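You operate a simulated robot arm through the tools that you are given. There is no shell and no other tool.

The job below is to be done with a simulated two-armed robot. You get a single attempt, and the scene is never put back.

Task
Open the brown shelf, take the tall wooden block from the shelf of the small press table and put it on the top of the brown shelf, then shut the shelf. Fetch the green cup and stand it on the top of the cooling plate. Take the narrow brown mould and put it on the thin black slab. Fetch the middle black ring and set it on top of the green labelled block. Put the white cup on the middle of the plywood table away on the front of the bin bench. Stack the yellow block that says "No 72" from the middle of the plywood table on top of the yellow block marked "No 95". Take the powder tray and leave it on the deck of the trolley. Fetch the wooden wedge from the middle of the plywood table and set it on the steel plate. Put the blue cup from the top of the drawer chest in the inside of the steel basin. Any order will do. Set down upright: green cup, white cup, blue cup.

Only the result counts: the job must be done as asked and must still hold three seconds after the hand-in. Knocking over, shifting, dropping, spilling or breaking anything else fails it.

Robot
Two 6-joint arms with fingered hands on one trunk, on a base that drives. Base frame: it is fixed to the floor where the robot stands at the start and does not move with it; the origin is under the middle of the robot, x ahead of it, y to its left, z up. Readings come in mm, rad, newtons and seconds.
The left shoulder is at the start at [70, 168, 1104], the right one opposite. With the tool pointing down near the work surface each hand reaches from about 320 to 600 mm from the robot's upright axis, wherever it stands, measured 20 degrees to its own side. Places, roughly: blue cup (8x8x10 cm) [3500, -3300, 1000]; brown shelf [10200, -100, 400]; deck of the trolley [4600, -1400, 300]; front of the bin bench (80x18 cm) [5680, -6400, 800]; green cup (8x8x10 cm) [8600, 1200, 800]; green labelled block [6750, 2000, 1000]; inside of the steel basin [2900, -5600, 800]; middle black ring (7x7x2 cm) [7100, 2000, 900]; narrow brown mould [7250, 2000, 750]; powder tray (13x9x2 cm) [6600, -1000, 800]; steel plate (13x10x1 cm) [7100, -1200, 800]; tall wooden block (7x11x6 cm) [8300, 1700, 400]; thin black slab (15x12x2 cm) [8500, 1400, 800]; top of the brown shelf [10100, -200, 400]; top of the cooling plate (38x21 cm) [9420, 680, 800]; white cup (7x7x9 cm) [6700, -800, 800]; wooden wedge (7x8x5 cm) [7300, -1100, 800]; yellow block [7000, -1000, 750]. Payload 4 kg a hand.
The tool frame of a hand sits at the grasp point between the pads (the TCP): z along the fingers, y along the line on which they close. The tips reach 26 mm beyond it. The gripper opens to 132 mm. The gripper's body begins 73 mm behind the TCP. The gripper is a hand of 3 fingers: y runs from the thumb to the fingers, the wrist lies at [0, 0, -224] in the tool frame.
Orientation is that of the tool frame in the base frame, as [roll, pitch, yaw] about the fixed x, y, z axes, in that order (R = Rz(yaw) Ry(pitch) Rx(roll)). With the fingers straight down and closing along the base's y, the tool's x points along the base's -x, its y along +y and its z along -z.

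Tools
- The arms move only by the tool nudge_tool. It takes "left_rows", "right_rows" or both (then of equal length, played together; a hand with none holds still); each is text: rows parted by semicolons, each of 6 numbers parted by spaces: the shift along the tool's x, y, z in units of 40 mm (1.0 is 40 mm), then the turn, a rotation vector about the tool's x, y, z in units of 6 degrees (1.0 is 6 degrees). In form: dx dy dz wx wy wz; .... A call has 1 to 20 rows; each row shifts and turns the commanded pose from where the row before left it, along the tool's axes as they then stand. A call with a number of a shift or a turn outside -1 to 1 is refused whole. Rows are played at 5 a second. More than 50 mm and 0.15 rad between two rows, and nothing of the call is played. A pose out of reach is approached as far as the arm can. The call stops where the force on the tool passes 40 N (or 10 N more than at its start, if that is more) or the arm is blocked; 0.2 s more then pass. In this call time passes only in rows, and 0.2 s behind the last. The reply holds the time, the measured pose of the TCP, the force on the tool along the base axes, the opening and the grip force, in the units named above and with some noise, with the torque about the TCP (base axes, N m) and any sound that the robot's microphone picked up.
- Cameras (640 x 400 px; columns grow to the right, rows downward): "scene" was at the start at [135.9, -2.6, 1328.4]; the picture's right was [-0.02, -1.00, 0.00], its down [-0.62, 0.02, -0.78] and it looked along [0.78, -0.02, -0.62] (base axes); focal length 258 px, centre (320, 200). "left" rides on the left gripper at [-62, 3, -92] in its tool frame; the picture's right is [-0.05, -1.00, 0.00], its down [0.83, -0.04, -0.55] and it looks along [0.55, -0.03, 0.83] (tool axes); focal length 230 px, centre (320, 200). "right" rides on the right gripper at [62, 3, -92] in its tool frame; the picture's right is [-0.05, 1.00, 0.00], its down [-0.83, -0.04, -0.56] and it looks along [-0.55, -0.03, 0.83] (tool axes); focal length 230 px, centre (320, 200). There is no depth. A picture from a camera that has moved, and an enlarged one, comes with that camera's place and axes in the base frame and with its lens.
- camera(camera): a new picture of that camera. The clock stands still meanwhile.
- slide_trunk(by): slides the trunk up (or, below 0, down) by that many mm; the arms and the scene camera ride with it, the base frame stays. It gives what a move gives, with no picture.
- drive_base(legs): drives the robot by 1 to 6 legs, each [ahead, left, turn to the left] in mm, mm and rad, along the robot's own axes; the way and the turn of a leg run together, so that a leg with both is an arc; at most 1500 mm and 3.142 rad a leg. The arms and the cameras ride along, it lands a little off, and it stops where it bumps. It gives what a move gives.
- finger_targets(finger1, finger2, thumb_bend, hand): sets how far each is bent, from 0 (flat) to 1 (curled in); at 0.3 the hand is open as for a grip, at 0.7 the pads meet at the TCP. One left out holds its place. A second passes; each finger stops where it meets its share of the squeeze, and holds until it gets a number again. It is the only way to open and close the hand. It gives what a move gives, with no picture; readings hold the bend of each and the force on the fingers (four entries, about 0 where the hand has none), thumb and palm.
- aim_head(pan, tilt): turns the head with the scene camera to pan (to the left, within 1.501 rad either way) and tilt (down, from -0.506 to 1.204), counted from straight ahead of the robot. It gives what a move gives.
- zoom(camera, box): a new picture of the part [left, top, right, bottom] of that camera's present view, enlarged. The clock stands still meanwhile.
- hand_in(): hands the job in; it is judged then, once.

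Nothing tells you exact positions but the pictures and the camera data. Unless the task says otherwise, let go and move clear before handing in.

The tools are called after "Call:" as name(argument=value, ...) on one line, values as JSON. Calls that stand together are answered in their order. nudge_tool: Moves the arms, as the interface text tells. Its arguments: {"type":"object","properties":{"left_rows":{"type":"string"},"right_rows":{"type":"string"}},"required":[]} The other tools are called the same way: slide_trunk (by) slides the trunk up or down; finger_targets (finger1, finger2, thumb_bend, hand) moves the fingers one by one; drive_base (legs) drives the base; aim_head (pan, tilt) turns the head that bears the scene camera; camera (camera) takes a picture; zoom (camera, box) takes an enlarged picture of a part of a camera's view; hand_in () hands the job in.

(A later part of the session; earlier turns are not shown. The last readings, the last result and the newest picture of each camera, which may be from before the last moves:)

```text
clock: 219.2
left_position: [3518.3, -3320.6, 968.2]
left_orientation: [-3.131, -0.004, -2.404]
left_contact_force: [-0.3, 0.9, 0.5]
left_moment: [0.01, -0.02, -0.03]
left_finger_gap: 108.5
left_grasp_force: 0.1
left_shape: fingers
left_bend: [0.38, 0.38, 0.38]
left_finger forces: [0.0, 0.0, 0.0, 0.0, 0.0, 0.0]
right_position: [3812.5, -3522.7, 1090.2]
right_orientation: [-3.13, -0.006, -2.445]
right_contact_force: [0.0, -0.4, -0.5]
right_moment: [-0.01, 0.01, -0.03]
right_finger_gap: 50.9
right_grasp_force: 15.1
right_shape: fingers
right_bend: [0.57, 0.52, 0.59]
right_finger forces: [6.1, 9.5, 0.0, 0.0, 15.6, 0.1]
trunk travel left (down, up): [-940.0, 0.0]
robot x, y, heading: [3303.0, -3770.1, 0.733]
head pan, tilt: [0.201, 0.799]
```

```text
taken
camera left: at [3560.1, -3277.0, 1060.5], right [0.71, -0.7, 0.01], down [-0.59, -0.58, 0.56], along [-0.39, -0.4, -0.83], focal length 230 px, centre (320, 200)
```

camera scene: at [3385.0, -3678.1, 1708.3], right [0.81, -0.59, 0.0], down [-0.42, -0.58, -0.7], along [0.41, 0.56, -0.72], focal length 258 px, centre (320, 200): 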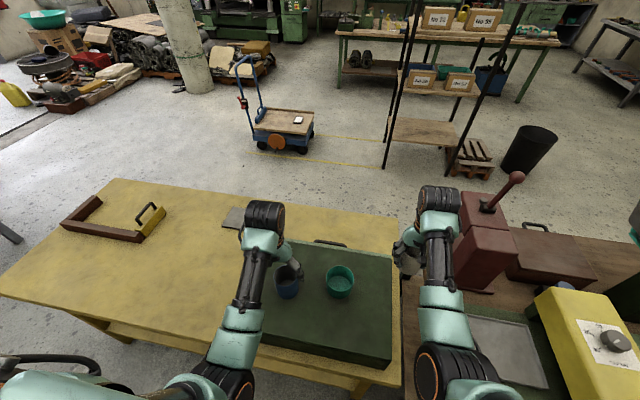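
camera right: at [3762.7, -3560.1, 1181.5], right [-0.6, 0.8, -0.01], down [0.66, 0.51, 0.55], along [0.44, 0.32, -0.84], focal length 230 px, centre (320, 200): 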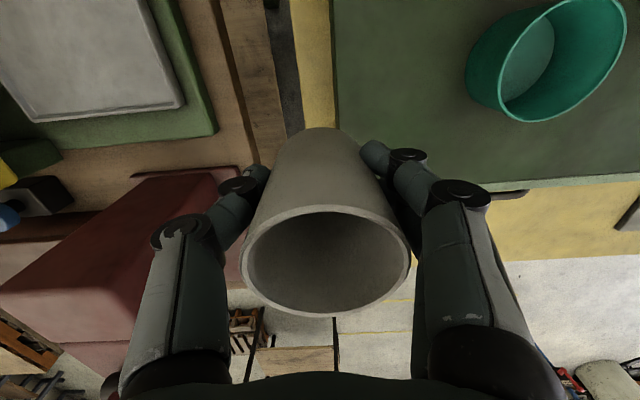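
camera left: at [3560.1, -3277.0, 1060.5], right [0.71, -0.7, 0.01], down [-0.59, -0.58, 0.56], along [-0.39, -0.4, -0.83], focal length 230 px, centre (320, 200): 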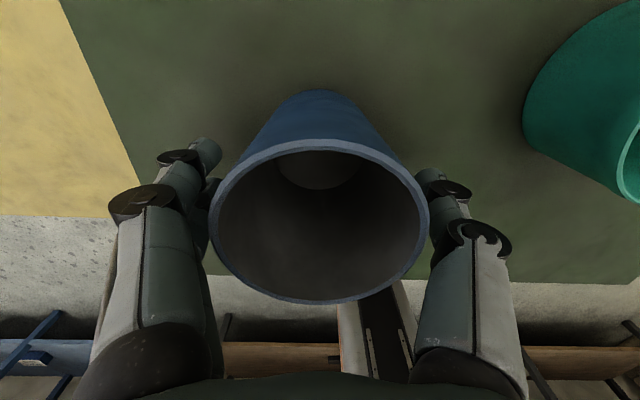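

Call:
nudge_tool(left_rows="0.12 0 0.1 0 0 0")

Call:
finger_targets(hand="left", finger1=0.48, finger2=0.48, thumb_bend=0.48)

Call:
finger_targets(hand="left", finger1=0.6, finger2=0.6, thumb_bend=0.6)

Call:
camera(camera="left")

```text
clock: 219.6
left_position: [3517.1, -3322.4, 965.1]
left_orientation: [-3.131, -0.004, -2.404]
left_contact_force: [-0.1, 0.4, -0.8]
left_moment: [0.0, 0.01, -0.02]
left_finger_gap: 108.6
left_grasp_force: 0.1
left_shape: fingers
left_bend: [0.38, 0.38, 0.38]
left_finger forces: [0.0, 0.1, 0.0, 0.0, 0.1, 0.0]
right_position: [3814.9, -3523.4, 1088.1]
right_orientation: [-3.132, -0.01, -2.445]
right_contact_force: [0.3, 0.2, 0.2]
right_moment: [0.02, 0.02, -0.01]
right_finger_gap: 50.5
right_grasp_force: 15.6
right_shape: fingers
right_bend: [0.57, 0.52, 0.59]
right_finger forces: [6.1, 9.5, 0.1, 0.0, 15.6, 0.0]
trunk travel left (down, up): [-940.0, 0.0]
robot x, y, heading: [3303.1, -3772.2, 0.737]
head pan, tilt: [0.201, 0.799]
```

```text
clock: 220.6
left_position: [3515.9, -3322.3, 965.4]
left_orientation: [-3.131, 0.0, -2.403]
left_contact_force: [-0.2, 0.3, 0.7]
left_moment: [0.02, 0.0, 0.01]
left_finger_gap: 75.0
left_grasp_force: 0.1
left_shape: fingers
left_bend: [0.48, 0.48, 0.48]
left_finger forces: [0.1, 0.0, 0.0, 0.0, 0.0, 0.0]
right_position: [3814.1, -3522.1, 1089.6]
right_orientation: [-3.132, -0.008, -2.446]
right_contact_force: [-0.1, -0.2, -1.6]
right_moment: [-0.03, 0.02, -0.03]
right_finger_gap: 50.6
right_grasp_force: 15.6
right_shape: fingers
right_bend: [0.57, 0.52, 0.59]
right_finger forces: [6.1, 9.5, 0.0, 0.0, 15.5, 0.0]
trunk travel left (down, up): [-940.0, 0.0]
robot x, y, heading: [3301.7, -3771.7, 0.733]
head pan, tilt: [0.201, 0.799]
```

```text
clock: 221.6
left_position: [3516.6, -3322.2, 966.0]
left_orientation: [-3.131, -0.004, -2.403]
left_contact_force: [0.9, 0.0, -0.4]
left_moment: [0.0, 0.01, -0.01]
left_finger_gap: 61.4
left_grasp_force: 9.6
left_shape: fingers
left_bend: [0.52, 0.55, 0.55]
left_finger forces: [6.3, 3.5, 0.1, 0.1, 9.6, 0.0]
right_position: [3813.9, -3522.4, 1088.9]
right_orientation: [-3.131, -0.011, -2.445]
right_contact_force: [-0.2, -0.6, -0.4]
right_moment: [-0.04, -0.02, -0.02]
right_finger_gap: 50.8
right_grasp_force: 16.3
right_shape: fingers
right_bend: [0.57, 0.52, 0.59]
right_finger forces: [6.1, 9.5, 0.1, 0.0, 15.5, 0.1]
trunk travel left (down, up): [-940.0, 0.0]
robot x, y, heading: [3303.4, -3774.1, 0.731]
head pan, tilt: [0.201, 0.799]
```

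```text
taken
camera left: at [3558.8, -3278.4, 1057.5], right [0.71, -0.7, 0.01], down [-0.59, -0.59, 0.56], along [-0.39, -0.4, -0.83], focal length 230 px, centre (320, 200)
```

left: 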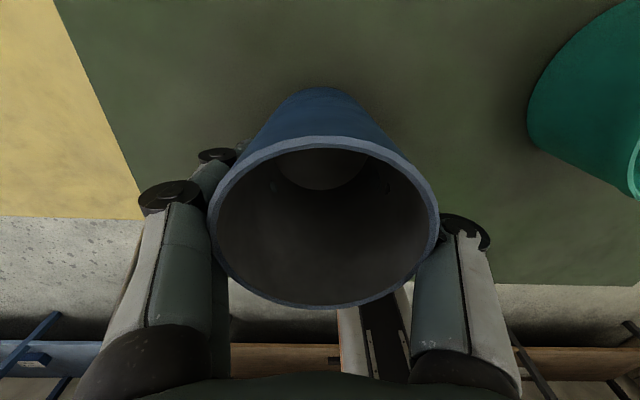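

Call:
finger_targets(hand="left", finger1=0.66, finger2=0.66, thumb_bend=0.66)

Call:
nudge_tool(left_rows="0 0 -0.25 0 0 0; 0 0 -0.5 0 0 0; 0 0 -0.5 0 0 0; 0 0 -0.5 0 0 0; 0 0 -0.5 0 0 0")

Call:
camera(camera="left")

Call:
camera(camera="scene")

```text
clock: 222.6
left_position: [3517.3, -3322.1, 966.1]
left_orientation: [-3.13, -0.001, -2.403]
left_contact_force: [0.3, 0.2, 0.1]
left_moment: [-0.02, -0.01, 0.04]
left_finger_gap: 60.7
left_grasp_force: 17.6
left_shape: fingers
left_bend: [0.51, 0.55, 0.58]
left_finger forces: [9.7, 7.9, 0.0, 0.0, 16.8, 0.1]
right_position: [3814.2, -3521.5, 1088.0]
right_orientation: [-3.133, -0.012, -2.446]
right_contact_force: [0.0, 0.3, -1.5]
right_moment: [-0.02, 0.0, 0.0]
right_finger_gap: 50.5
right_grasp_force: 15.9
right_shape: fingers
right_bend: [0.57, 0.52, 0.59]
right_finger forces: [6.0, 9.5, 0.0, 0.0, 15.7, 0.1]
trunk travel left (down, up): [-940.0, 0.0]
robot x, y, heading: [3302.0, -3771.8, 0.733]
head pan, tilt: [0.201, 0.799]
```

```text
clock: 223.8
left_position: [3516.3, -3322.9, 1055.0]
left_orientation: [-3.13, -0.003, -2.404]
left_contact_force: [0.0, 0.4, -0.9]
left_moment: [0.0, 0.01, 0.0]
left_finger_gap: 61.0
left_grasp_force: 16.8
left_shape: fingers
left_bend: [0.51, 0.56, 0.58]
left_finger forces: [9.7, 7.8, 0.0, 0.0, 16.8, 0.0]
right_position: [3813.9, -3522.7, 1088.1]
right_orientation: [-3.133, -0.011, -2.444]
right_contact_force: [0.2, 0.1, -0.5]
right_moment: [-0.01, -0.04, -0.01]
right_finger_gap: 50.6
right_grasp_force: 15.6
right_shape: fingers
right_bend: [0.57, 0.52, 0.59]
right_finger forces: [6.0, 9.6, 0.0, 0.0, 15.6, 0.0]
trunk travel left (down, up): [-940.0, 0.0]
robot x, y, heading: [3302.5, -3771.6, 0.732]
head pan, tilt: [0.201, 0.799]
```

```text
taken
camera left: at [3557.1, -3278.0, 1146.9], right [0.71, -0.7, 0.01], down [-0.59, -0.59, 0.56], along [-0.39, -0.4, -0.83], focal length 230 px, centre (320, 200)
```

left: 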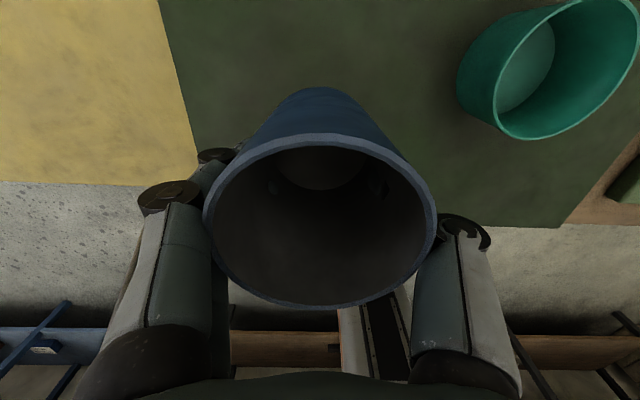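

```text
taken
camera scene: at [3388.4, -3675.3, 1707.9], right [0.81, -0.59, 0.0], down [-0.43, -0.58, -0.7], along [0.41, 0.56, -0.72], focal length 258 px, centre (320, 200)
```

scene: 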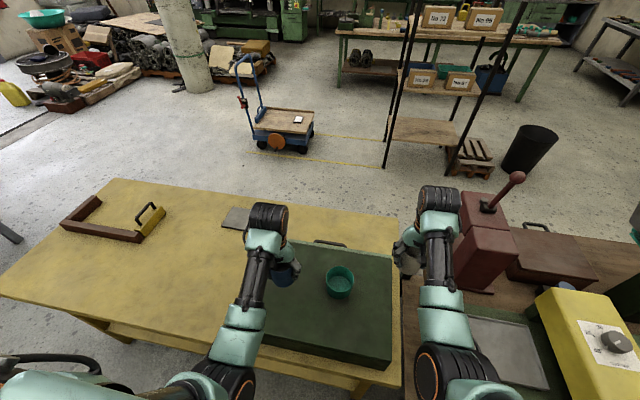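

Blue cup is in hand. Backing into the aisle, turning to face the bench, and moving along toward the basin.

Call:
drive_base(legs=[[-440, 0, 0], [0, 0, 3.141], [0, 930, 0], [300, 0, 0]])

Call:
aim_head(pan=0.1, tilt=0.7)

Call:
camera(camera="scene")

Call:
camera(camera="left")

```text
clock: 239.9
left_position: [3104.5, -5424.2, 1056.1]
left_orientation: [-3.13, -0.003, 0.688]
left_contact_force: [0.1, 0.7, -1.3]
left_moment: [0.03, 0.02, -0.03]
left_finger_gap: 60.1
left_grasp_force: 17.3
left_shape: fingers
left_bend: [0.51, 0.56, 0.58]
left_finger forces: [9.6, 7.8, 0.0, 0.0, 16.2, 0.1]
right_position: [2815.7, -5210.7, 1090.2]
right_orientation: [-3.13, -0.008, 0.646]
right_contact_force: [0.2, 0.2, -0.9]
right_moment: [-0.01, 0.01, 0.0]
right_finger_gap: 49.5
right_grasp_force: 14.7
right_shape: fingers
right_bend: [0.58, 0.52, 0.59]
right_finger forces: [5.3, 9.3, 0.0, 0.0, 15.0, 0.1]
trunk travel left (down, up): [-940.0, 0.0]
robot x, y, heading: [3340.4, -4988.4, -2.453]
head pan, tilt: [0.201, 0.799]
```

```text
clock: 240.6
left_position: [3103.9, -5426.7, 1054.0]
left_orientation: [-3.131, -0.004, 0.687]
left_contact_force: [-1.0, 0.6, -1.8]
left_moment: [0.01, -0.01, 0.0]
left_finger_gap: 60.1
left_grasp_force: 16.7
left_shape: fingers
left_bend: [0.51, 0.56, 0.58]
left_finger forces: [9.6, 7.9, 0.0, 0.0, 16.2, 0.0]
right_position: [2814.5, -5211.3, 1089.7]
right_orientation: [-3.13, -0.01, 0.645]
right_contact_force: [0.4, 0.3, -0.8]
right_moment: [0.02, -0.03, 0.0]
right_finger_gap: 49.6
right_grasp_force: 14.5
right_shape: fingers
right_bend: [0.58, 0.52, 0.59]
right_finger forces: [5.3, 9.3, 0.1, 0.0, 15.0, 0.0]
trunk travel left (down, up): [-940.0, 0.0]
robot x, y, heading: [3336.9, -4985.2, -2.453]
head pan, tilt: [0.099, 0.7]
```

```text
taken
camera scene: at [3239.2, -5078.5, 1716.2], right [-0.71, 0.71, 0.0], down [0.46, 0.46, -0.76], along [-0.54, -0.54, -0.64], focal length 258 px, centre (320, 200)
```

scene: 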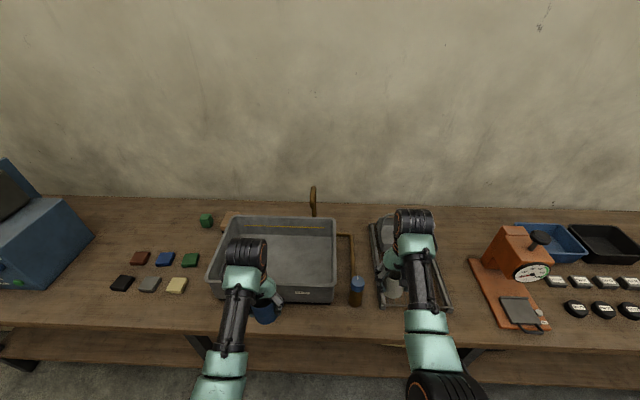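

```text
taken
camera left: at [3057.9, -5469.4, 1146.8], right [-0.67, 0.74, 0.01], down [0.62, 0.55, 0.56], along [0.41, 0.38, -0.83], focal length 230 px, centre (320, 200)
```

left: 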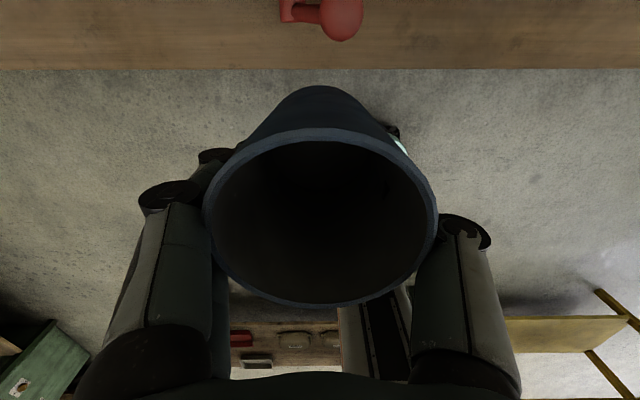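

The basin's centre is ~324 mm ahead and ~54 mm left of the blue cup. I'll drive 275 mm in (keeping the base clear of the bench's lower shelf) and look.

Call:
drive_base(legs=[[275, 50, 0]])

Call:
camera(camera="scene")

Call:
camera(camera="left")

Call:
camera(camera="right")

```text
clock: 242.5
left_position: [2926.5, -5637.5, 1055.7]
left_orientation: [-3.132, -0.001, 0.69]
left_contact_force: [-0.3, 0.2, -0.8]
left_moment: [0.01, -0.01, 0.01]
left_finger_gap: 60.1
left_grasp_force: 17.2
left_shape: fingers
left_bend: [0.51, 0.56, 0.58]
left_finger forces: [9.6, 7.8, 0.1, 0.1, 16.1, 0.1]
right_position: [2638.2, -5423.1, 1090.0]
right_orientation: [-3.132, -0.01, 0.649]
right_contact_force: [-0.5, -0.7, -0.8]
right_moment: [-0.01, 0.03, 0.02]
right_finger_gap: 49.8
right_grasp_force: 14.9
right_shape: fingers
right_bend: [0.58, 0.52, 0.59]
right_finger forces: [5.4, 9.2, 0.1, 0.0, 14.9, 0.1]
trunk travel left (down, up): [-940.0, 0.0]
robot x, y, heading: [3160.8, -5199.4, -2.453]
head pan, tilt: [0.099, 0.7]
```

```text
taken
camera scene: at [3062.0, -5288.1, 1716.5], right [-0.71, 0.71, 0.0], down [0.45, 0.45, -0.77], along [-0.54, -0.54, -0.64], focal length 258 px, centre (320, 200)
```

scene: 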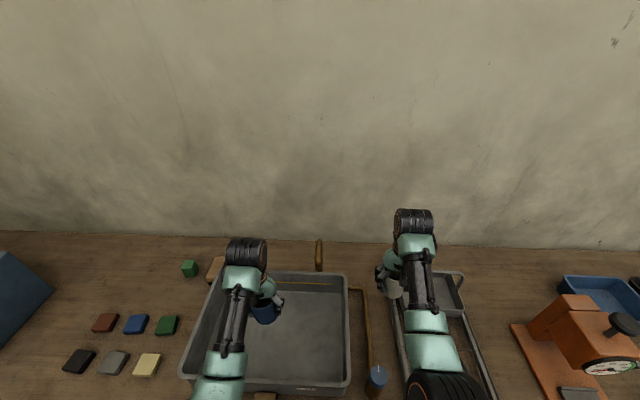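

```text
taken
camera left: at [2881.3, -5680.3, 1147.7], right [-0.68, 0.74, 0.01], down [0.62, 0.56, 0.56], along [0.4, 0.38, -0.83], focal length 230 px, centre (320, 200)
```

left: 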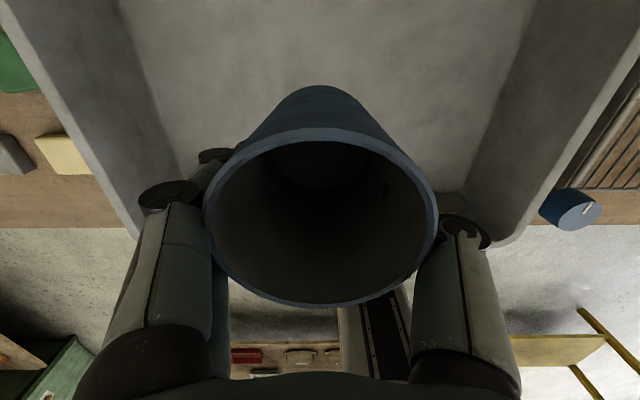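

```text
taken
camera right: at [2687.8, -5390.1, 1181.0], right [0.56, -0.83, -0.01], down [-0.69, -0.47, 0.55], along [-0.46, -0.3, -0.84], focal length 230 px, centre (320, 200)
```

right: 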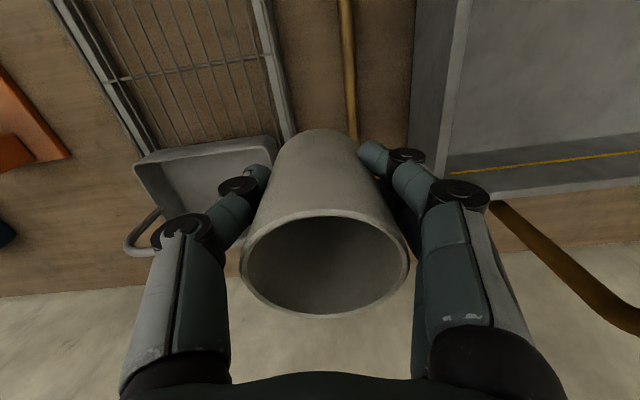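

The blue cup is right over the basin's middle, with the front rim ~160 mm behind it. Lowering the left arm 120 mm, then in small steps.

Call:
nudge_tool(left_rows="0 0 0.6 0 0 0; 0 0 0.6 0 0 0; 0 0 0.6 0 0 0; 0 0 0.6 0 0 0; 0 0 0.6 0 0 0")

Call:
camera(camera="left")

Call:
camera(camera="scene")

```text
clock: 243.7
left_position: [2924.4, -5636.7, 934.3]
left_orientation: [-3.131, -0.001, 0.689]
left_contact_force: [-1.0, -0.9, -1.4]
left_moment: [0.01, 0.01, 0.0]
left_finger_gap: 60.2
left_grasp_force: 17.0
left_shape: fingers
left_bend: [0.51, 0.56, 0.58]
left_finger forces: [9.5, 7.8, 0.1, 0.0, 16.2, 0.0]
right_position: [2636.8, -5424.5, 1088.9]
right_orientation: [-3.13, -0.007, 0.649]
right_contact_force: [-0.3, -0.4, -1.0]
right_moment: [-0.02, 0.0, 0.0]
right_finger_gap: 49.9
right_grasp_force: 15.3
right_shape: fingers
right_bend: [0.58, 0.52, 0.59]
right_finger forces: [5.4, 9.3, 0.2, 0.1, 15.0, 0.0]
trunk travel left (down, up): [-940.0, 0.0]
robot x, y, heading: [3157.5, -5197.7, -2.451]
head pan, tilt: [0.099, 0.7]
```

```text
taken
camera left: at [2879.4, -5680.7, 1026.7], right [-0.68, 0.74, 0.01], down [0.62, 0.56, 0.56], along [0.4, 0.38, -0.83], focal length 230 px, centre (320, 200)
```

left: 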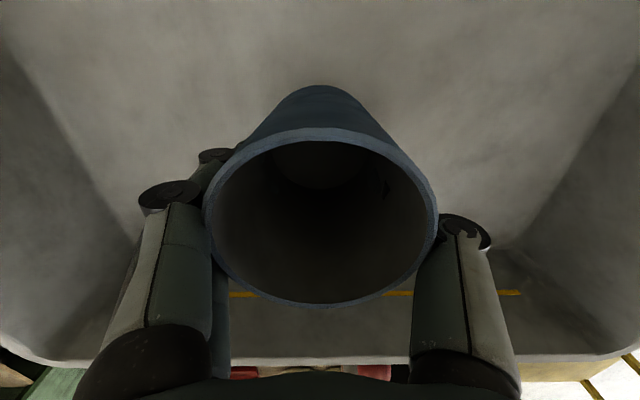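

```text
taken
camera scene: at [3060.3, -5290.4, 1716.2], right [-0.71, 0.71, 0.0], down [0.46, 0.46, -0.76], along [-0.54, -0.54, -0.64], focal length 258 px, centre (320, 200)
```

scene: 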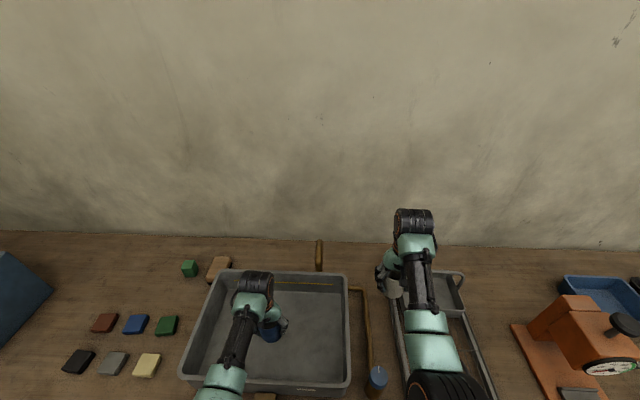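

Call:
nudge_tool(left_rows="0 0 0.4 0 0 0; 0 0 0.3 0 0 0; 0 0 0.1 0 0 0; 0 0 0.1 0 0 0")

Call:
nudge_tool(left_rows="0 0 0.1 0 0 0; 0 0 0.1 0 0 0")

```text
clock: 244.7
left_position: [2925.2, -5637.0, 897.6]
left_orientation: [-3.131, -0.005, 0.691]
left_contact_force: [-0.2, 0.9, -2.2]
left_moment: [-0.01, -0.01, -0.01]
left_finger_gap: 60.3
left_grasp_force: 16.7
left_shape: fingers
left_bend: [0.51, 0.56, 0.58]
left_finger forces: [9.6, 7.9, 0.1, 0.0, 16.2, 0.0]
right_position: [2636.8, -5425.3, 1089.4]
right_orientation: [-3.131, -0.008, 0.65]
right_contact_force: [-0.2, 0.4, -0.6]
right_moment: [-0.02, -0.02, -0.03]
right_finger_gap: 49.5
right_grasp_force: 14.8
right_shape: fingers
right_bend: [0.58, 0.52, 0.59]
right_finger forces: [5.3, 9.4, 0.0, 0.1, 14.9, 0.0]
trunk travel left (down, up): [-940.0, 0.0]
robot x, y, heading: [3157.7, -5199.0, -2.457]
head pan, tilt: [0.099, 0.7]
```

```text
clock: 245.3
left_position: [2925.1, -5636.5, 890.7]
left_orientation: [-3.132, -0.003, 0.692]
left_contact_force: [0.3, -0.7, -1.2]
left_moment: [-0.01, -0.02, -0.01]
left_finger_gap: 60.3
left_grasp_force: 17.0
left_shape: fingers
left_bend: [0.51, 0.56, 0.58]
left_finger forces: [9.6, 7.9, 0.0, 0.0, 16.3, 0.0]
right_position: [2637.4, -5424.1, 1088.1]
right_orientation: [-3.131, -0.01, 0.65]
right_contact_force: [-0.3, 0.3, -0.3]
right_moment: [0.03, -0.01, 0.01]
right_finger_gap: 49.9
right_grasp_force: 14.2
right_shape: fingers
right_bend: [0.58, 0.52, 0.59]
right_finger forces: [5.3, 9.3, 0.1, 0.1, 14.9, 0.0]
trunk travel left (down, up): [-940.0, 0.0]
robot x, y, heading: [3157.2, -5196.6, -2.453]
head pan, tilt: [0.099, 0.7]
```

Call:
nudge_tool(left_rows="0 0 0.08 0 0 0; 0 0 0.08 0 0 0")

Call:
nudge_tool(left_rows="0 0 0.08 0 0 0; 0 0 0.08 0 0 0")

Call:
camera(camera="left")

```text
clock: 245.9
left_position: [2925.0, -5635.9, 886.9]
left_orientation: [-3.131, 0.002, 0.691]
left_contact_force: [0.4, -1.0, 15.5]
left_moment: [-0.17, -0.11, 0.04]
left_finger_gap: 59.9
left_grasp_force: 18.6
left_shape: fingers
left_bend: [0.52, 0.57, 0.59]
left_finger forces: [10.6, 9.0, 0.0, 0.0, 17.3, 0.0]
right_position: [2637.2, -5423.0, 1089.7]
right_orientation: [-3.132, -0.008, 0.65]
right_contact_force: [0.1, 0.0, -0.5]
right_moment: [0.02, -0.04, 0.01]
right_finger_gap: 49.8
right_grasp_force: 14.8
right_shape: fingers
right_bend: [0.58, 0.52, 0.59]
right_finger forces: [5.3, 9.2, 0.1, 0.0, 15.0, 0.0]
trunk travel left (down, up): [-940.0, 0.0]
robot x, y, heading: [3157.6, -5198.7, -2.457]
head pan, tilt: [0.099, 0.7]
```

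```text
clock: 246.5
left_position: [2926.2, -5635.8, 881.1]
left_orientation: [-3.133, 0.007, 0.69]
left_contact_force: [3.2, -2.0, 36.7]
left_moment: [-0.15, -0.14, -0.09]
left_finger_gap: 60.2
left_grasp_force: 22.2
left_shape: fingers
left_bend: [0.54, 0.59, 0.6]
left_finger forces: [16.2, 9.7, 0.0, 0.1, 19.0, 0.0]
right_position: [2638.6, -5422.1, 1090.9]
right_orientation: [-3.133, -0.006, 0.647]
right_contact_force: [0.0, 0.4, -1.6]
right_moment: [-0.02, -0.03, 0.0]
right_finger_gap: 50.0
right_grasp_force: 14.9
right_shape: fingers
right_bend: [0.58, 0.52, 0.59]
right_finger forces: [5.3, 9.3, 0.0, 0.0, 14.9, 0.0]
trunk travel left (down, up): [-940.0, 0.0]
robot x, y, heading: [3158.2, -5198.1, -2.456]
head pan, tilt: [0.099, 0.7]
```

```text
taken
camera left: at [2880.3, -5679.2, 973.7], right [-0.68, 0.74, 0.01], down [0.62, 0.56, 0.55], along [0.4, 0.38, -0.83], focal length 230 px, centre (320, 200)
```

left: 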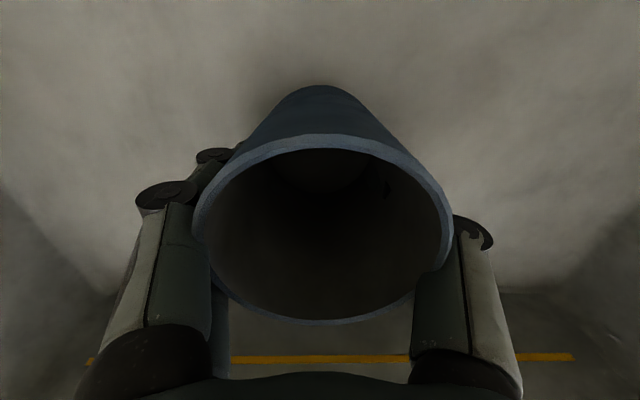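

The cup is on the basin floor. Easing up a few mm and opening.

Call:
nudge_tool(left_rows="0 0 -0.2 0 0 0")

Call:
finger_targets(hand="left", finger1=0.4, finger2=0.4, thumb_bend=0.4)

Call:
camera(camera="left")

```text
clock: 246.9
left_position: [2926.9, -5635.5, 882.5]
left_orientation: [-3.13, -0.01, 0.69]
left_contact_force: [1.2, -0.7, 4.4]
left_moment: [-0.21, -0.02, 0.01]
left_finger_gap: 60.2
left_grasp_force: 18.2
left_shape: fingers
left_bend: [0.53, 0.59, 0.6]
left_finger forces: [11.9, 8.3, 0.0, 0.0, 17.5, 0.0]
right_position: [2635.3, -5426.2, 1086.6]
right_orientation: [-3.131, -0.014, 0.649]
right_contact_force: [0.4, -0.1, -1.0]
right_moment: [0.04, -0.03, -0.01]
right_finger_gap: 49.5
right_grasp_force: 14.6
right_shape: fingers
right_bend: [0.58, 0.52, 0.59]
right_finger forces: [5.3, 9.2, 0.0, 0.0, 15.1, 0.0]
trunk travel left (down, up): [-940.0, 0.0]
robot x, y, heading: [3158.1, -5198.6, -2.455]
head pan, tilt: [0.099, 0.7]
```

```text
clock: 247.9
left_position: [2925.0, -5637.8, 886.5]
left_orientation: [-3.13, -0.001, 0.691]
left_contact_force: [0.2, 0.5, -0.5]
left_moment: [0.0, 0.02, -0.02]
left_finger_gap: 100.8
left_grasp_force: 0.1
left_shape: fingers
left_bend: [0.4, 0.4, 0.4]
left_finger forces: [0.1, 0.0, 0.0, 0.0, 0.0, 0.1]
right_position: [2636.1, -5423.7, 1089.0]
right_orientation: [-3.131, -0.011, 0.649]
right_contact_force: [-0.3, 0.9, -0.2]
right_moment: [0.04, -0.05, -0.01]
right_finger_gap: 49.5
right_grasp_force: 14.0
right_shape: fingers
right_bend: [0.58, 0.52, 0.59]
right_finger forces: [5.3, 9.3, 0.1, 0.0, 15.0, 0.0]
trunk travel left (down, up): [-940.0, 0.0]
robot x, y, heading: [3158.6, -5197.3, -2.457]
head pan, tilt: [0.099, 0.7]
```

```text
taken
camera left: at [2879.4, -5680.0, 977.5], right [-0.68, 0.74, 0.01], down [0.62, 0.56, 0.56], along [0.41, 0.38, -0.83], focal length 230 px, centre (320, 200)
```

left: 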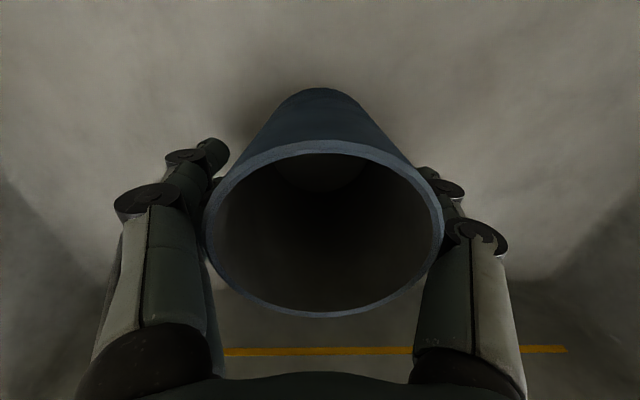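

Call:
finger_targets(hand="left", finger1=0.34, finger2=0.34, thumb_bend=0.34)

Call:
nudge_tool(left_rows="0 0 -0.3 0 0 0; 0 0 -0.5 0 0 0; 0 0 -0.6 0 0 0; 0 0 -0.6 0 0 0; 0 0 -0.6 0 0 0; 0 0 -0.6 0 0 0; 0 0 -0.6 0 0 0")

Call:
camera(camera="left")

Call:
zoom(camera="scene", box=[160, 240, 400, 400])

```text
clock: 248.9
left_position: [2925.7, -5635.7, 886.9]
left_orientation: [-3.133, -0.004, 0.69]
left_contact_force: [-0.7, 0.8, 0.4]
left_moment: [-0.03, 0.0, -0.01]
left_finger_gap: 121.1
left_grasp_force: 0.2
left_shape: fingers
left_bend: [0.34, 0.34, 0.34]
left_finger forces: [0.1, 0.0, 0.0, 0.0, 0.1, 0.0]
right_position: [2636.3, -5424.2, 1087.0]
right_orientation: [-3.131, -0.011, 0.65]
right_contact_force: [0.4, 0.1, -0.7]
right_moment: [0.0, 0.0, -0.01]
right_finger_gap: 49.8
right_grasp_force: 14.9
right_shape: fingers
right_bend: [0.58, 0.52, 0.59]
right_finger forces: [5.3, 9.3, 0.0, 0.0, 15.1, 0.0]
trunk travel left (down, up): [-940.0, 0.0]
robot x, y, heading: [3162.1, -5198.3, -2.455]
head pan, tilt: [0.099, 0.7]
```

```text
clock: 250.5
left_position: [2925.2, -5637.7, 1039.3]
left_orientation: [-3.132, -0.003, 0.691]
left_contact_force: [-0.2, 0.4, 0.3]
left_moment: [-0.01, 0.04, 0.0]
left_finger_gap: 120.9
left_grasp_force: 0.1
left_shape: fingers
left_bend: [0.34, 0.34, 0.34]
left_finger forces: [0.0, 0.1, 0.0, 0.1, 0.0, 0.0]
right_position: [2637.3, -5424.8, 1087.9]
right_orientation: [-3.131, -0.01, 0.649]
right_contact_force: [1.0, -0.7, -1.3]
right_moment: [0.04, -0.01, 0.02]
right_finger_gap: 49.5
right_grasp_force: 14.3
right_shape: fingers
right_bend: [0.58, 0.52, 0.59]
right_finger forces: [5.3, 9.3, 0.0, 0.0, 14.9, 0.0]
trunk travel left (down, up): [-940.0, 0.0]
robot x, y, heading: [3157.7, -5199.5, -2.453]
head pan, tilt: [0.099, 0.7]
```

```text
taken
camera left: at [2879.1, -5681.4, 1130.7], right [-0.68, 0.74, 0.01], down [0.62, 0.56, 0.56], along [0.41, 0.38, -0.83], focal length 230 px, centre (320, 200)
```

left: 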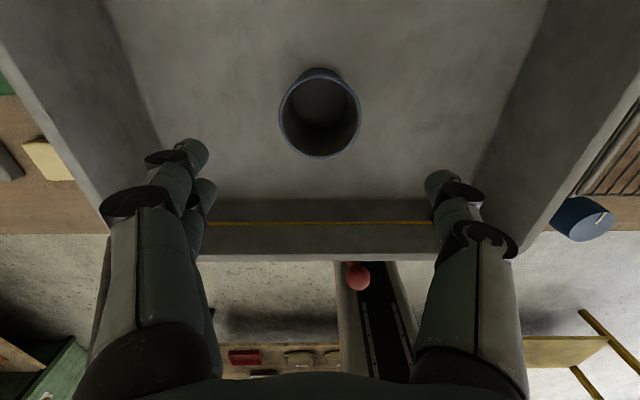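

```text
2.50 times, centred on (280, 320) of scene
camera zoom: at [3059.8, -5290.4, 1716.1], right [-0.71, 0.71, 0.0], down [0.46, 0.46, -0.76], along [-0.54, -0.54, -0.64], focal length 644 px, centre (420, -100)
```

zoom: 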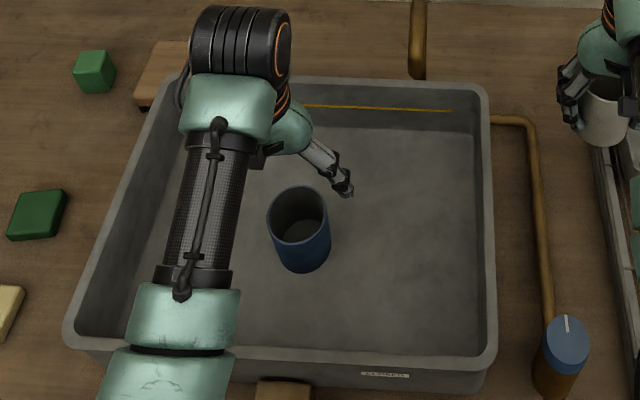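

The blue cup stands upright in the basin. Backing out and turning toward the bin bench at the end of the aisle.

Call:
drive_base(legs=[[-420, 0, 0], [0, 0, 1.57]])

Call:
aim_head(pan=0, tilt=0.35)

Call:
camera(camera="scene")

Call:
zoom(camera="scene", box=[220, 60, 420, 220])

```text
clock: 256.9
left_position: [3918.3, -5176.9, 1040.2]
left_orientation: [-3.133, -0.003, 2.233]
left_contact_force: [0.2, -0.1, -0.3]
left_moment: [0.03, -0.04, 0.0]
left_finger_gap: 121.1
left_grasp_force: 0.1
left_shape: fingers
left_bend: [0.34, 0.34, 0.34]
left_finger forces: [0.1, 0.0, 0.0, 0.0, 0.0, 0.1]
right_position: [3697.1, -5459.4, 1090.1]
right_orientation: [-3.13, -0.01, 2.193]
right_contact_force: [0.1, 0.3, -0.3]
right_moment: [0.01, 0.01, -0.01]
right_finger_gap: 48.9
right_grasp_force: 14.6
right_shape: fingers
right_bend: [0.58, 0.52, 0.59]
right_finger forces: [4.9, 9.2, 0.0, 0.0, 14.8, 0.0]
trunk travel left (down, up): [-940.0, 0.0]
robot x, y, heading: [3485.6, -4931.8, -0.912]
head pan, tilt: [0.099, 0.7]
```

```text
clock: 257.7
left_position: [3917.4, -5177.2, 1038.7]
left_orientation: [-3.131, -0.004, 2.235]
left_contact_force: [0.3, -0.1, 0.2]
left_moment: [-0.03, -0.03, 0.0]
left_finger_gap: 121.0
left_grasp_force: 0.1
left_shape: fingers
left_bend: [0.34, 0.34, 0.34]
left_finger forces: [0.0, 0.0, 0.0, 0.0, 0.0, 0.1]
right_position: [3697.0, -5459.7, 1087.8]
right_orientation: [-3.131, -0.011, 2.191]
right_contact_force: [0.3, -0.4, -0.1]
right_moment: [-0.01, -0.01, 0.01]
right_finger_gap: 49.0
right_grasp_force: 14.2
right_shape: fingers
right_bend: [0.58, 0.52, 0.59]
right_finger forces: [5.0, 9.2, 0.0, 0.0, 14.8, 0.1]
trunk travel left (down, up): [-940.0, 0.0]
robot x, y, heading: [3486.8, -4934.3, -0.91]
head pan, tilt: [0.0, 0.351]
```

```text
taken
camera scene: at [3572.5, -5044.5, 1747.5], right [-0.79, -0.61, 0.0], down [-0.21, 0.27, -0.94], along [0.58, -0.74, -0.34], focal length 258 px, centre (320, 200)
```

scene: 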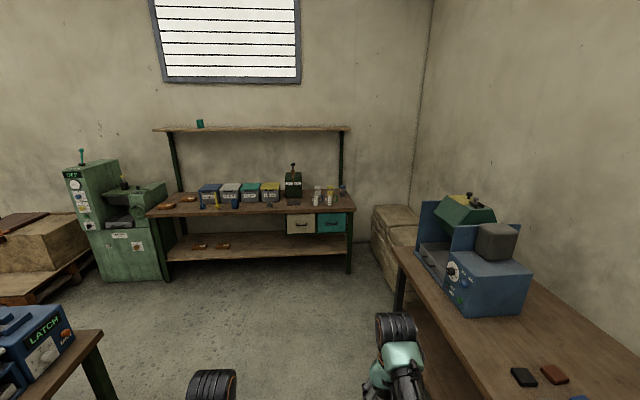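

```text
2.50 times, centred on (320, 140) of scene
camera zoom: at [3572.5, -5044.5, 1747.5], right [-0.79, -0.61, 0.0], down [-0.21, 0.27, -0.94], along [0.58, -0.74, -0.34], focal length 644 px, centre (320, 350)
```

zoom: 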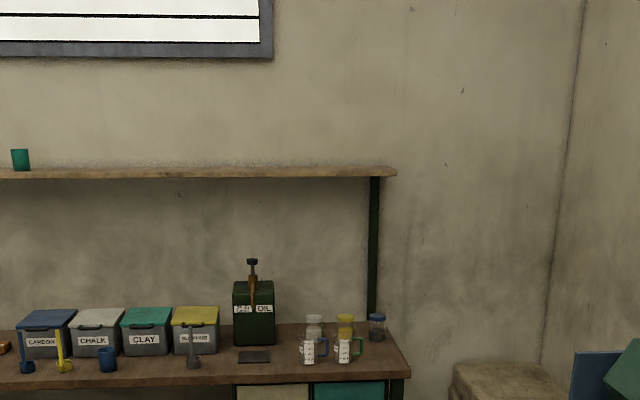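

The bin bench is ahead: bins with scoops and small things in front. I'll drive to within view of its front strip.

Call:
drive_base(legs=[[1175, 345, 0], [572, 594, 0], [0, 0, 0.05]])

Call:
aim_head(pan=0, tilt=0.6)

Call:
camera(camera="scene")

Call:
zoom(camera="scene", box=[160, 120, 440, 300])

```text
clock: 268.5
left_position: [5786.9, -5958.1, 1039.3]
left_orientation: [-3.133, -0.003, 2.297]
left_contact_force: [0.2, -0.4, 0.4]
left_moment: [0.01, -0.01, -0.03]
left_finger_gap: 121.2
left_grasp_force: 0.0
left_shape: fingers
left_bend: [0.34, 0.34, 0.34]
left_finger forces: [0.2, 0.1, 0.0, 0.0, 0.1, 0.0]
right_position: [5582.8, -6254.2, 1088.9]
right_orientation: [-3.133, -0.01, 2.254]
right_contact_force: [0.3, -0.3, -1.1]
right_moment: [0.02, -0.01, 0.02]
right_finger_gap: 49.0
right_grasp_force: 14.2
right_shape: fingers
right_bend: [0.58, 0.52, 0.59]
right_finger forces: [5.1, 9.2, 0.1, 0.0, 14.8, 0.0]
trunk travel left (down, up): [-940.0, 0.0]
robot x, y, heading: [5335.6, -5741.0, -0.852]
head pan, tilt: [0.0, 0.351]
```

```text
clock: 269.2
left_position: [5786.7, -5956.2, 1039.3]
left_orientation: [-3.13, -0.002, 2.298]
left_contact_force: [-0.9, 0.1, 0.1]
left_moment: [-0.02, -0.01, -0.01]
left_finger_gap: 121.0
left_grasp_force: 0.0
left_shape: fingers
left_bend: [0.34, 0.34, 0.34]
left_finger forces: [0.1, 0.0, 0.0, 0.1, 0.0, 0.0]
right_position: [5582.0, -6253.1, 1088.7]
right_orientation: [-3.131, -0.011, 2.255]
right_contact_force: [0.6, 0.4, -1.2]
right_moment: [0.01, 0.02, 0.01]
right_finger_gap: 49.3
right_grasp_force: 14.7
right_shape: fingers
right_bend: [0.58, 0.52, 0.59]
right_finger forces: [5.0, 9.2, 0.0, 0.0, 14.8, 0.0]
trunk travel left (down, up): [-940.0, 0.0]
robot x, y, heading: [5337.1, -5739.5, -0.849]
head pan, tilt: [0.0, 0.6]
```

```text
taken
camera scene: at [5429.9, -5842.9, 1724.9], right [-0.75, -0.66, 0.0], down [-0.37, 0.42, -0.83], along [0.55, -0.62, -0.56], focal length 258 px, centre (320, 200)
```

scene: 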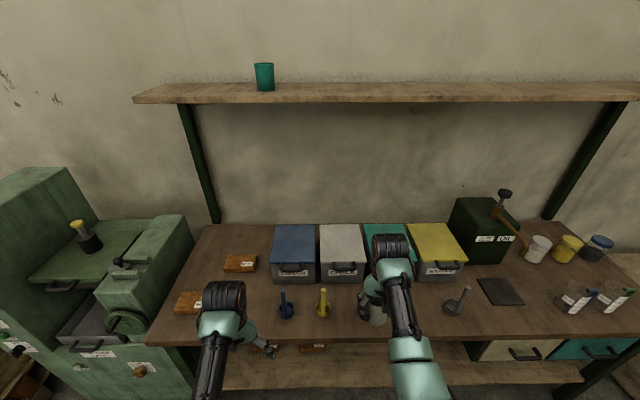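

```text
2.22 times, centred on (300, 210) of scene
camera zoom: at [5429.9, -5842.9, 1724.9], right [-0.75, -0.66, 0.0], down [-0.37, 0.42, -0.83], along [0.55, -0.62, -0.56], focal length 572 px, centre (364, 178)
```

zoom: 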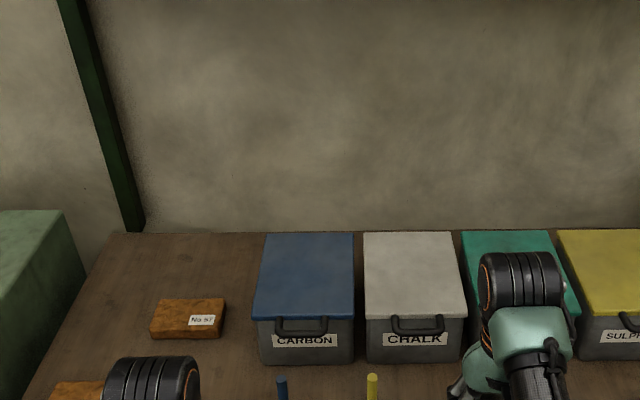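

Call:
camera(camera="right")

Call:
camera(camera="left")

Call:
zoom(camera="scene", box=[240, 240, 520, 360])

```text
taken
camera right: at [5547.6, -6203.6, 1180.0], right [0.81, 0.59, -0.01], down [0.5, -0.67, 0.55], along [0.32, -0.45, -0.84], focal length 230 px, centre (320, 200)
```

right: 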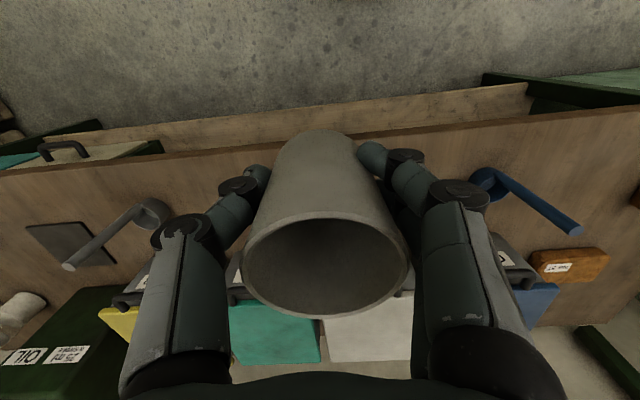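

```text
taken
camera left: at [5830.0, -6000.7, 1130.6], right [-0.71, -0.7, 0.01], down [-0.58, 0.6, 0.56], along [-0.4, 0.39, -0.83], focal length 230 px, centre (320, 200)
```

left: 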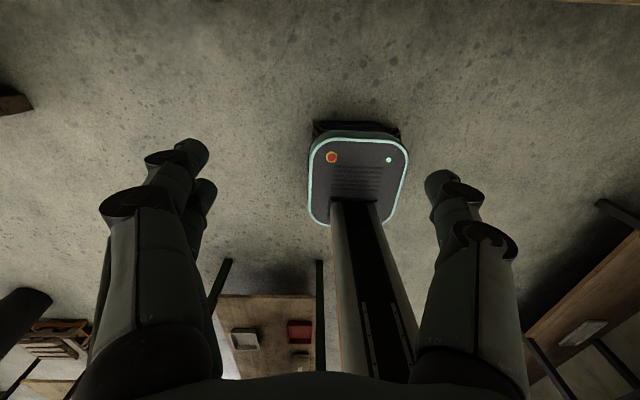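

```text
2.29 times, centred on (380, 300) of scene
camera zoom: at [5429.9, -5842.9, 1724.9], right [-0.75, -0.66, 0.0], down [-0.37, 0.42, -0.83], along [0.55, -0.62, -0.56], focal length 589 px, centre (183, -29)
```

zoom: 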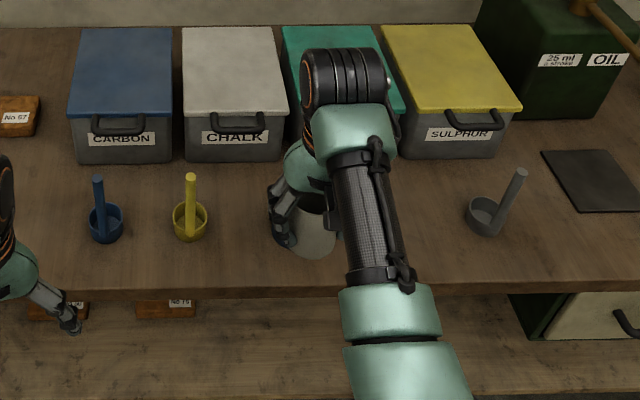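

A small blue cup was seen earlier somewhere in front of the bins, now hidden behind my hand. I'll shift right a bit to see the strip clearly.

Call:
drive_base(legs=[[0, -190, 0]])

Call:
zoom(camera="scene", box=[180, 240, 460, 360])

Call:
camera(camera="right")

```text
clock: 270.8
left_position: [5647.3, -6079.0, 1038.7]
left_orientation: [-3.127, -0.002, 2.296]
left_contact_force: [-0.4, -0.6, -0.2]
left_moment: [-0.01, 0.03, -0.02]
left_finger_gap: 120.9
left_grasp_force: 0.1
left_shape: fingers
left_bend: [0.34, 0.34, 0.34]
left_finger forces: [0.0, 0.0, 0.0, 0.1, 0.0, 0.1]
right_position: [5443.5, -6375.5, 1088.8]
right_orientation: [-3.13, -0.011, 2.258]
right_contact_force: [0.0, 1.0, -0.6]
right_moment: [-0.02, 0.05, 0.01]
right_finger_gap: 48.8
right_grasp_force: 14.2
right_shape: fingers
right_bend: [0.58, 0.52, 0.59]
right_finger forces: [5.1, 9.3, 0.1, 0.0, 14.8, 0.1]
trunk travel left (down, up): [-940.0, 0.0]
robot x, y, heading: [5194.6, -5864.8, -0.847]
head pan, tilt: [0.0, 0.6]
```

```text
2.29 times, centred on (320, 300) of scene
camera zoom: at [5291.5, -5965.2, 1724.8], right [-0.75, -0.66, 0.0], down [-0.38, 0.42, -0.82], along [0.54, -0.62, -0.57], focal length 589 px, centre (320, -29)
```

zoom: 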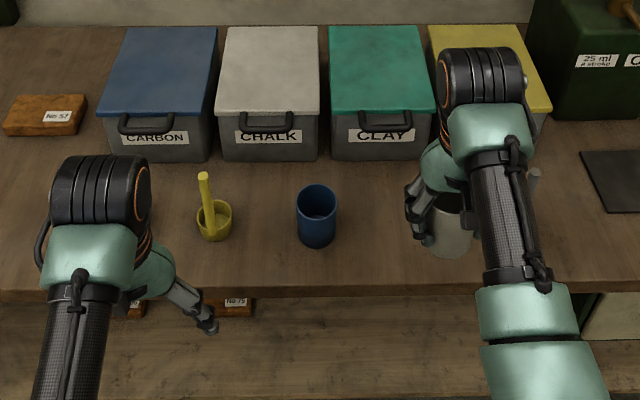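

```text
taken
camera right: at [5408.1, -6327.0, 1180.6], right [0.81, 0.59, -0.01], down [0.5, -0.67, 0.55], along [0.31, -0.45, -0.84], focal length 230 px, centre (320, 200)
```

right: 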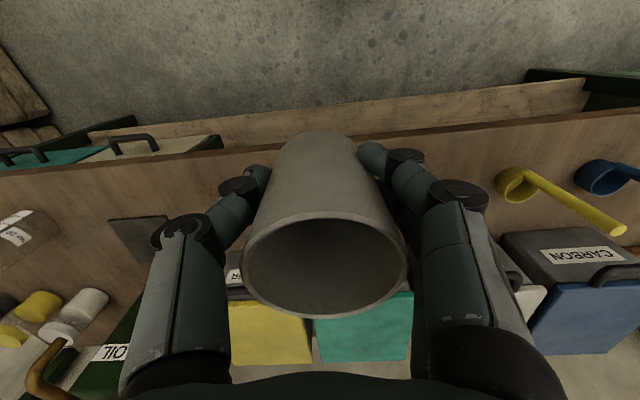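

The strip between the small blue cup and the grey scoop is free (about 330 mm wide). I'll move forward ~155 mm so the white cup hovers over the middle of that gap.

Call:
drive_base(legs=[[155, 0, 0]])

Call:
slide_trunk(by=-90)

Call:
zoom(camera="scene", box=[180, 240, 460, 400])

Call:
camera(camera="right")

Call:
camera(camera="left")

```text
clock: 272.2
left_position: [5742.9, -6195.6, 1039.5]
left_orientation: [-3.132, -0.001, 2.297]
left_contact_force: [-0.3, -0.2, 0.2]
left_moment: [-0.04, -0.03, 0.0]
left_finger_gap: 121.0
left_grasp_force: 0.1
left_shape: fingers
left_bend: [0.34, 0.34, 0.34]
left_finger forces: [0.1, 0.1, 0.1, 0.2, 0.0, 0.0]
right_position: [5539.2, -6491.7, 1090.5]
right_orientation: [-3.132, -0.007, 2.255]
right_contact_force: [1.4, 0.2, -1.2]
right_moment: [-0.01, 0.02, -0.01]
right_finger_gap: 49.1
right_grasp_force: 14.8
right_shape: fingers
right_bend: [0.58, 0.52, 0.59]
right_finger forces: [5.1, 9.3, 0.1, 0.0, 14.8, 0.0]
trunk travel left (down, up): [-940.0, 0.0]
robot x, y, heading: [5297.5, -5979.8, -0.845]
head pan, tilt: [0.0, 0.6]
```

```text
clock: 273.4
left_position: [5744.9, -6197.1, 949.4]
left_orientation: [-3.132, -0.003, 2.298]
left_contact_force: [0.5, -0.5, 0.0]
left_moment: [-0.02, -0.04, 0.0]
left_finger_gap: 120.8
left_grasp_force: 0.0
left_shape: fingers
left_bend: [0.34, 0.34, 0.34]
left_finger forces: [0.0, 0.0, 0.0, 0.0, 0.1, 0.0]
right_position: [5541.8, -6492.3, 998.3]
right_orientation: [-3.134, -0.01, 2.255]
right_contact_force: [-0.4, 0.6, -0.7]
right_moment: [0.02, 0.0, 0.01]
right_finger_gap: 48.9
right_grasp_force: 14.5
right_shape: fingers
right_bend: [0.58, 0.52, 0.59]
right_finger forces: [5.0, 9.3, 0.1, 0.1, 14.8, 0.0]
trunk travel left (down, up): [-850.0, 90.0]
robot x, y, heading: [5298.8, -5977.7, -0.852]
head pan, tilt: [0.0, 0.6]
```

```text
2.29 times, centred on (320, 320) of scene
camera zoom: at [5387.9, -6083.3, 1634.9], right [-0.75, -0.66, 0.0], down [-0.37, 0.42, -0.83], along [0.55, -0.62, -0.56], focal length 589 px, centre (320, -74)
```

zoom: 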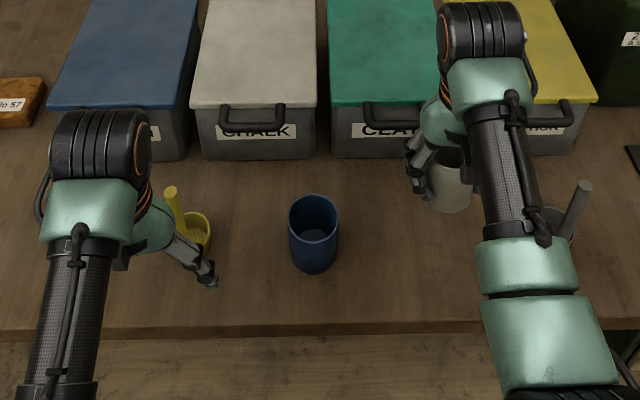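

```text
taken
camera right: at [5505.6, -6443.9, 1090.2], right [0.81, 0.59, -0.01], down [0.5, -0.67, 0.55], along [0.32, -0.45, -0.84], focal length 230 px, centre (320, 200)
```

right: 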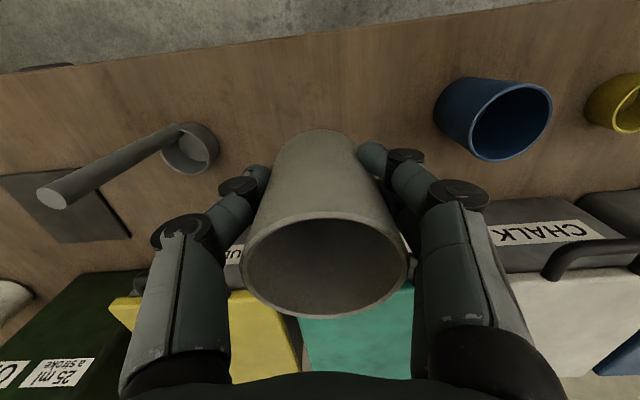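

```text
taken
camera left: at [5788.0, -6241.2, 1040.5], right [-0.71, -0.7, 0.01], down [-0.58, 0.6, 0.56], along [-0.4, 0.39, -0.83], focal length 230 px, centre (320, 200)
```

left: 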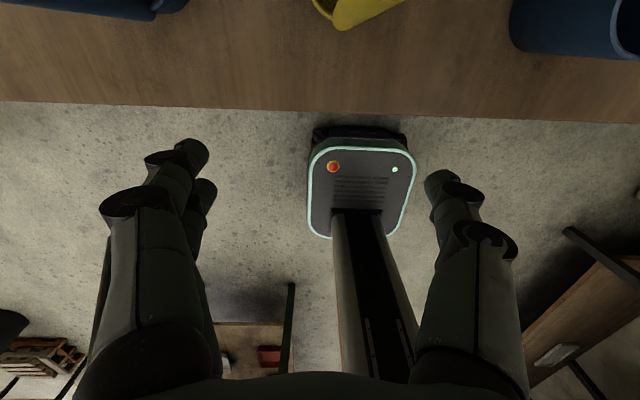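

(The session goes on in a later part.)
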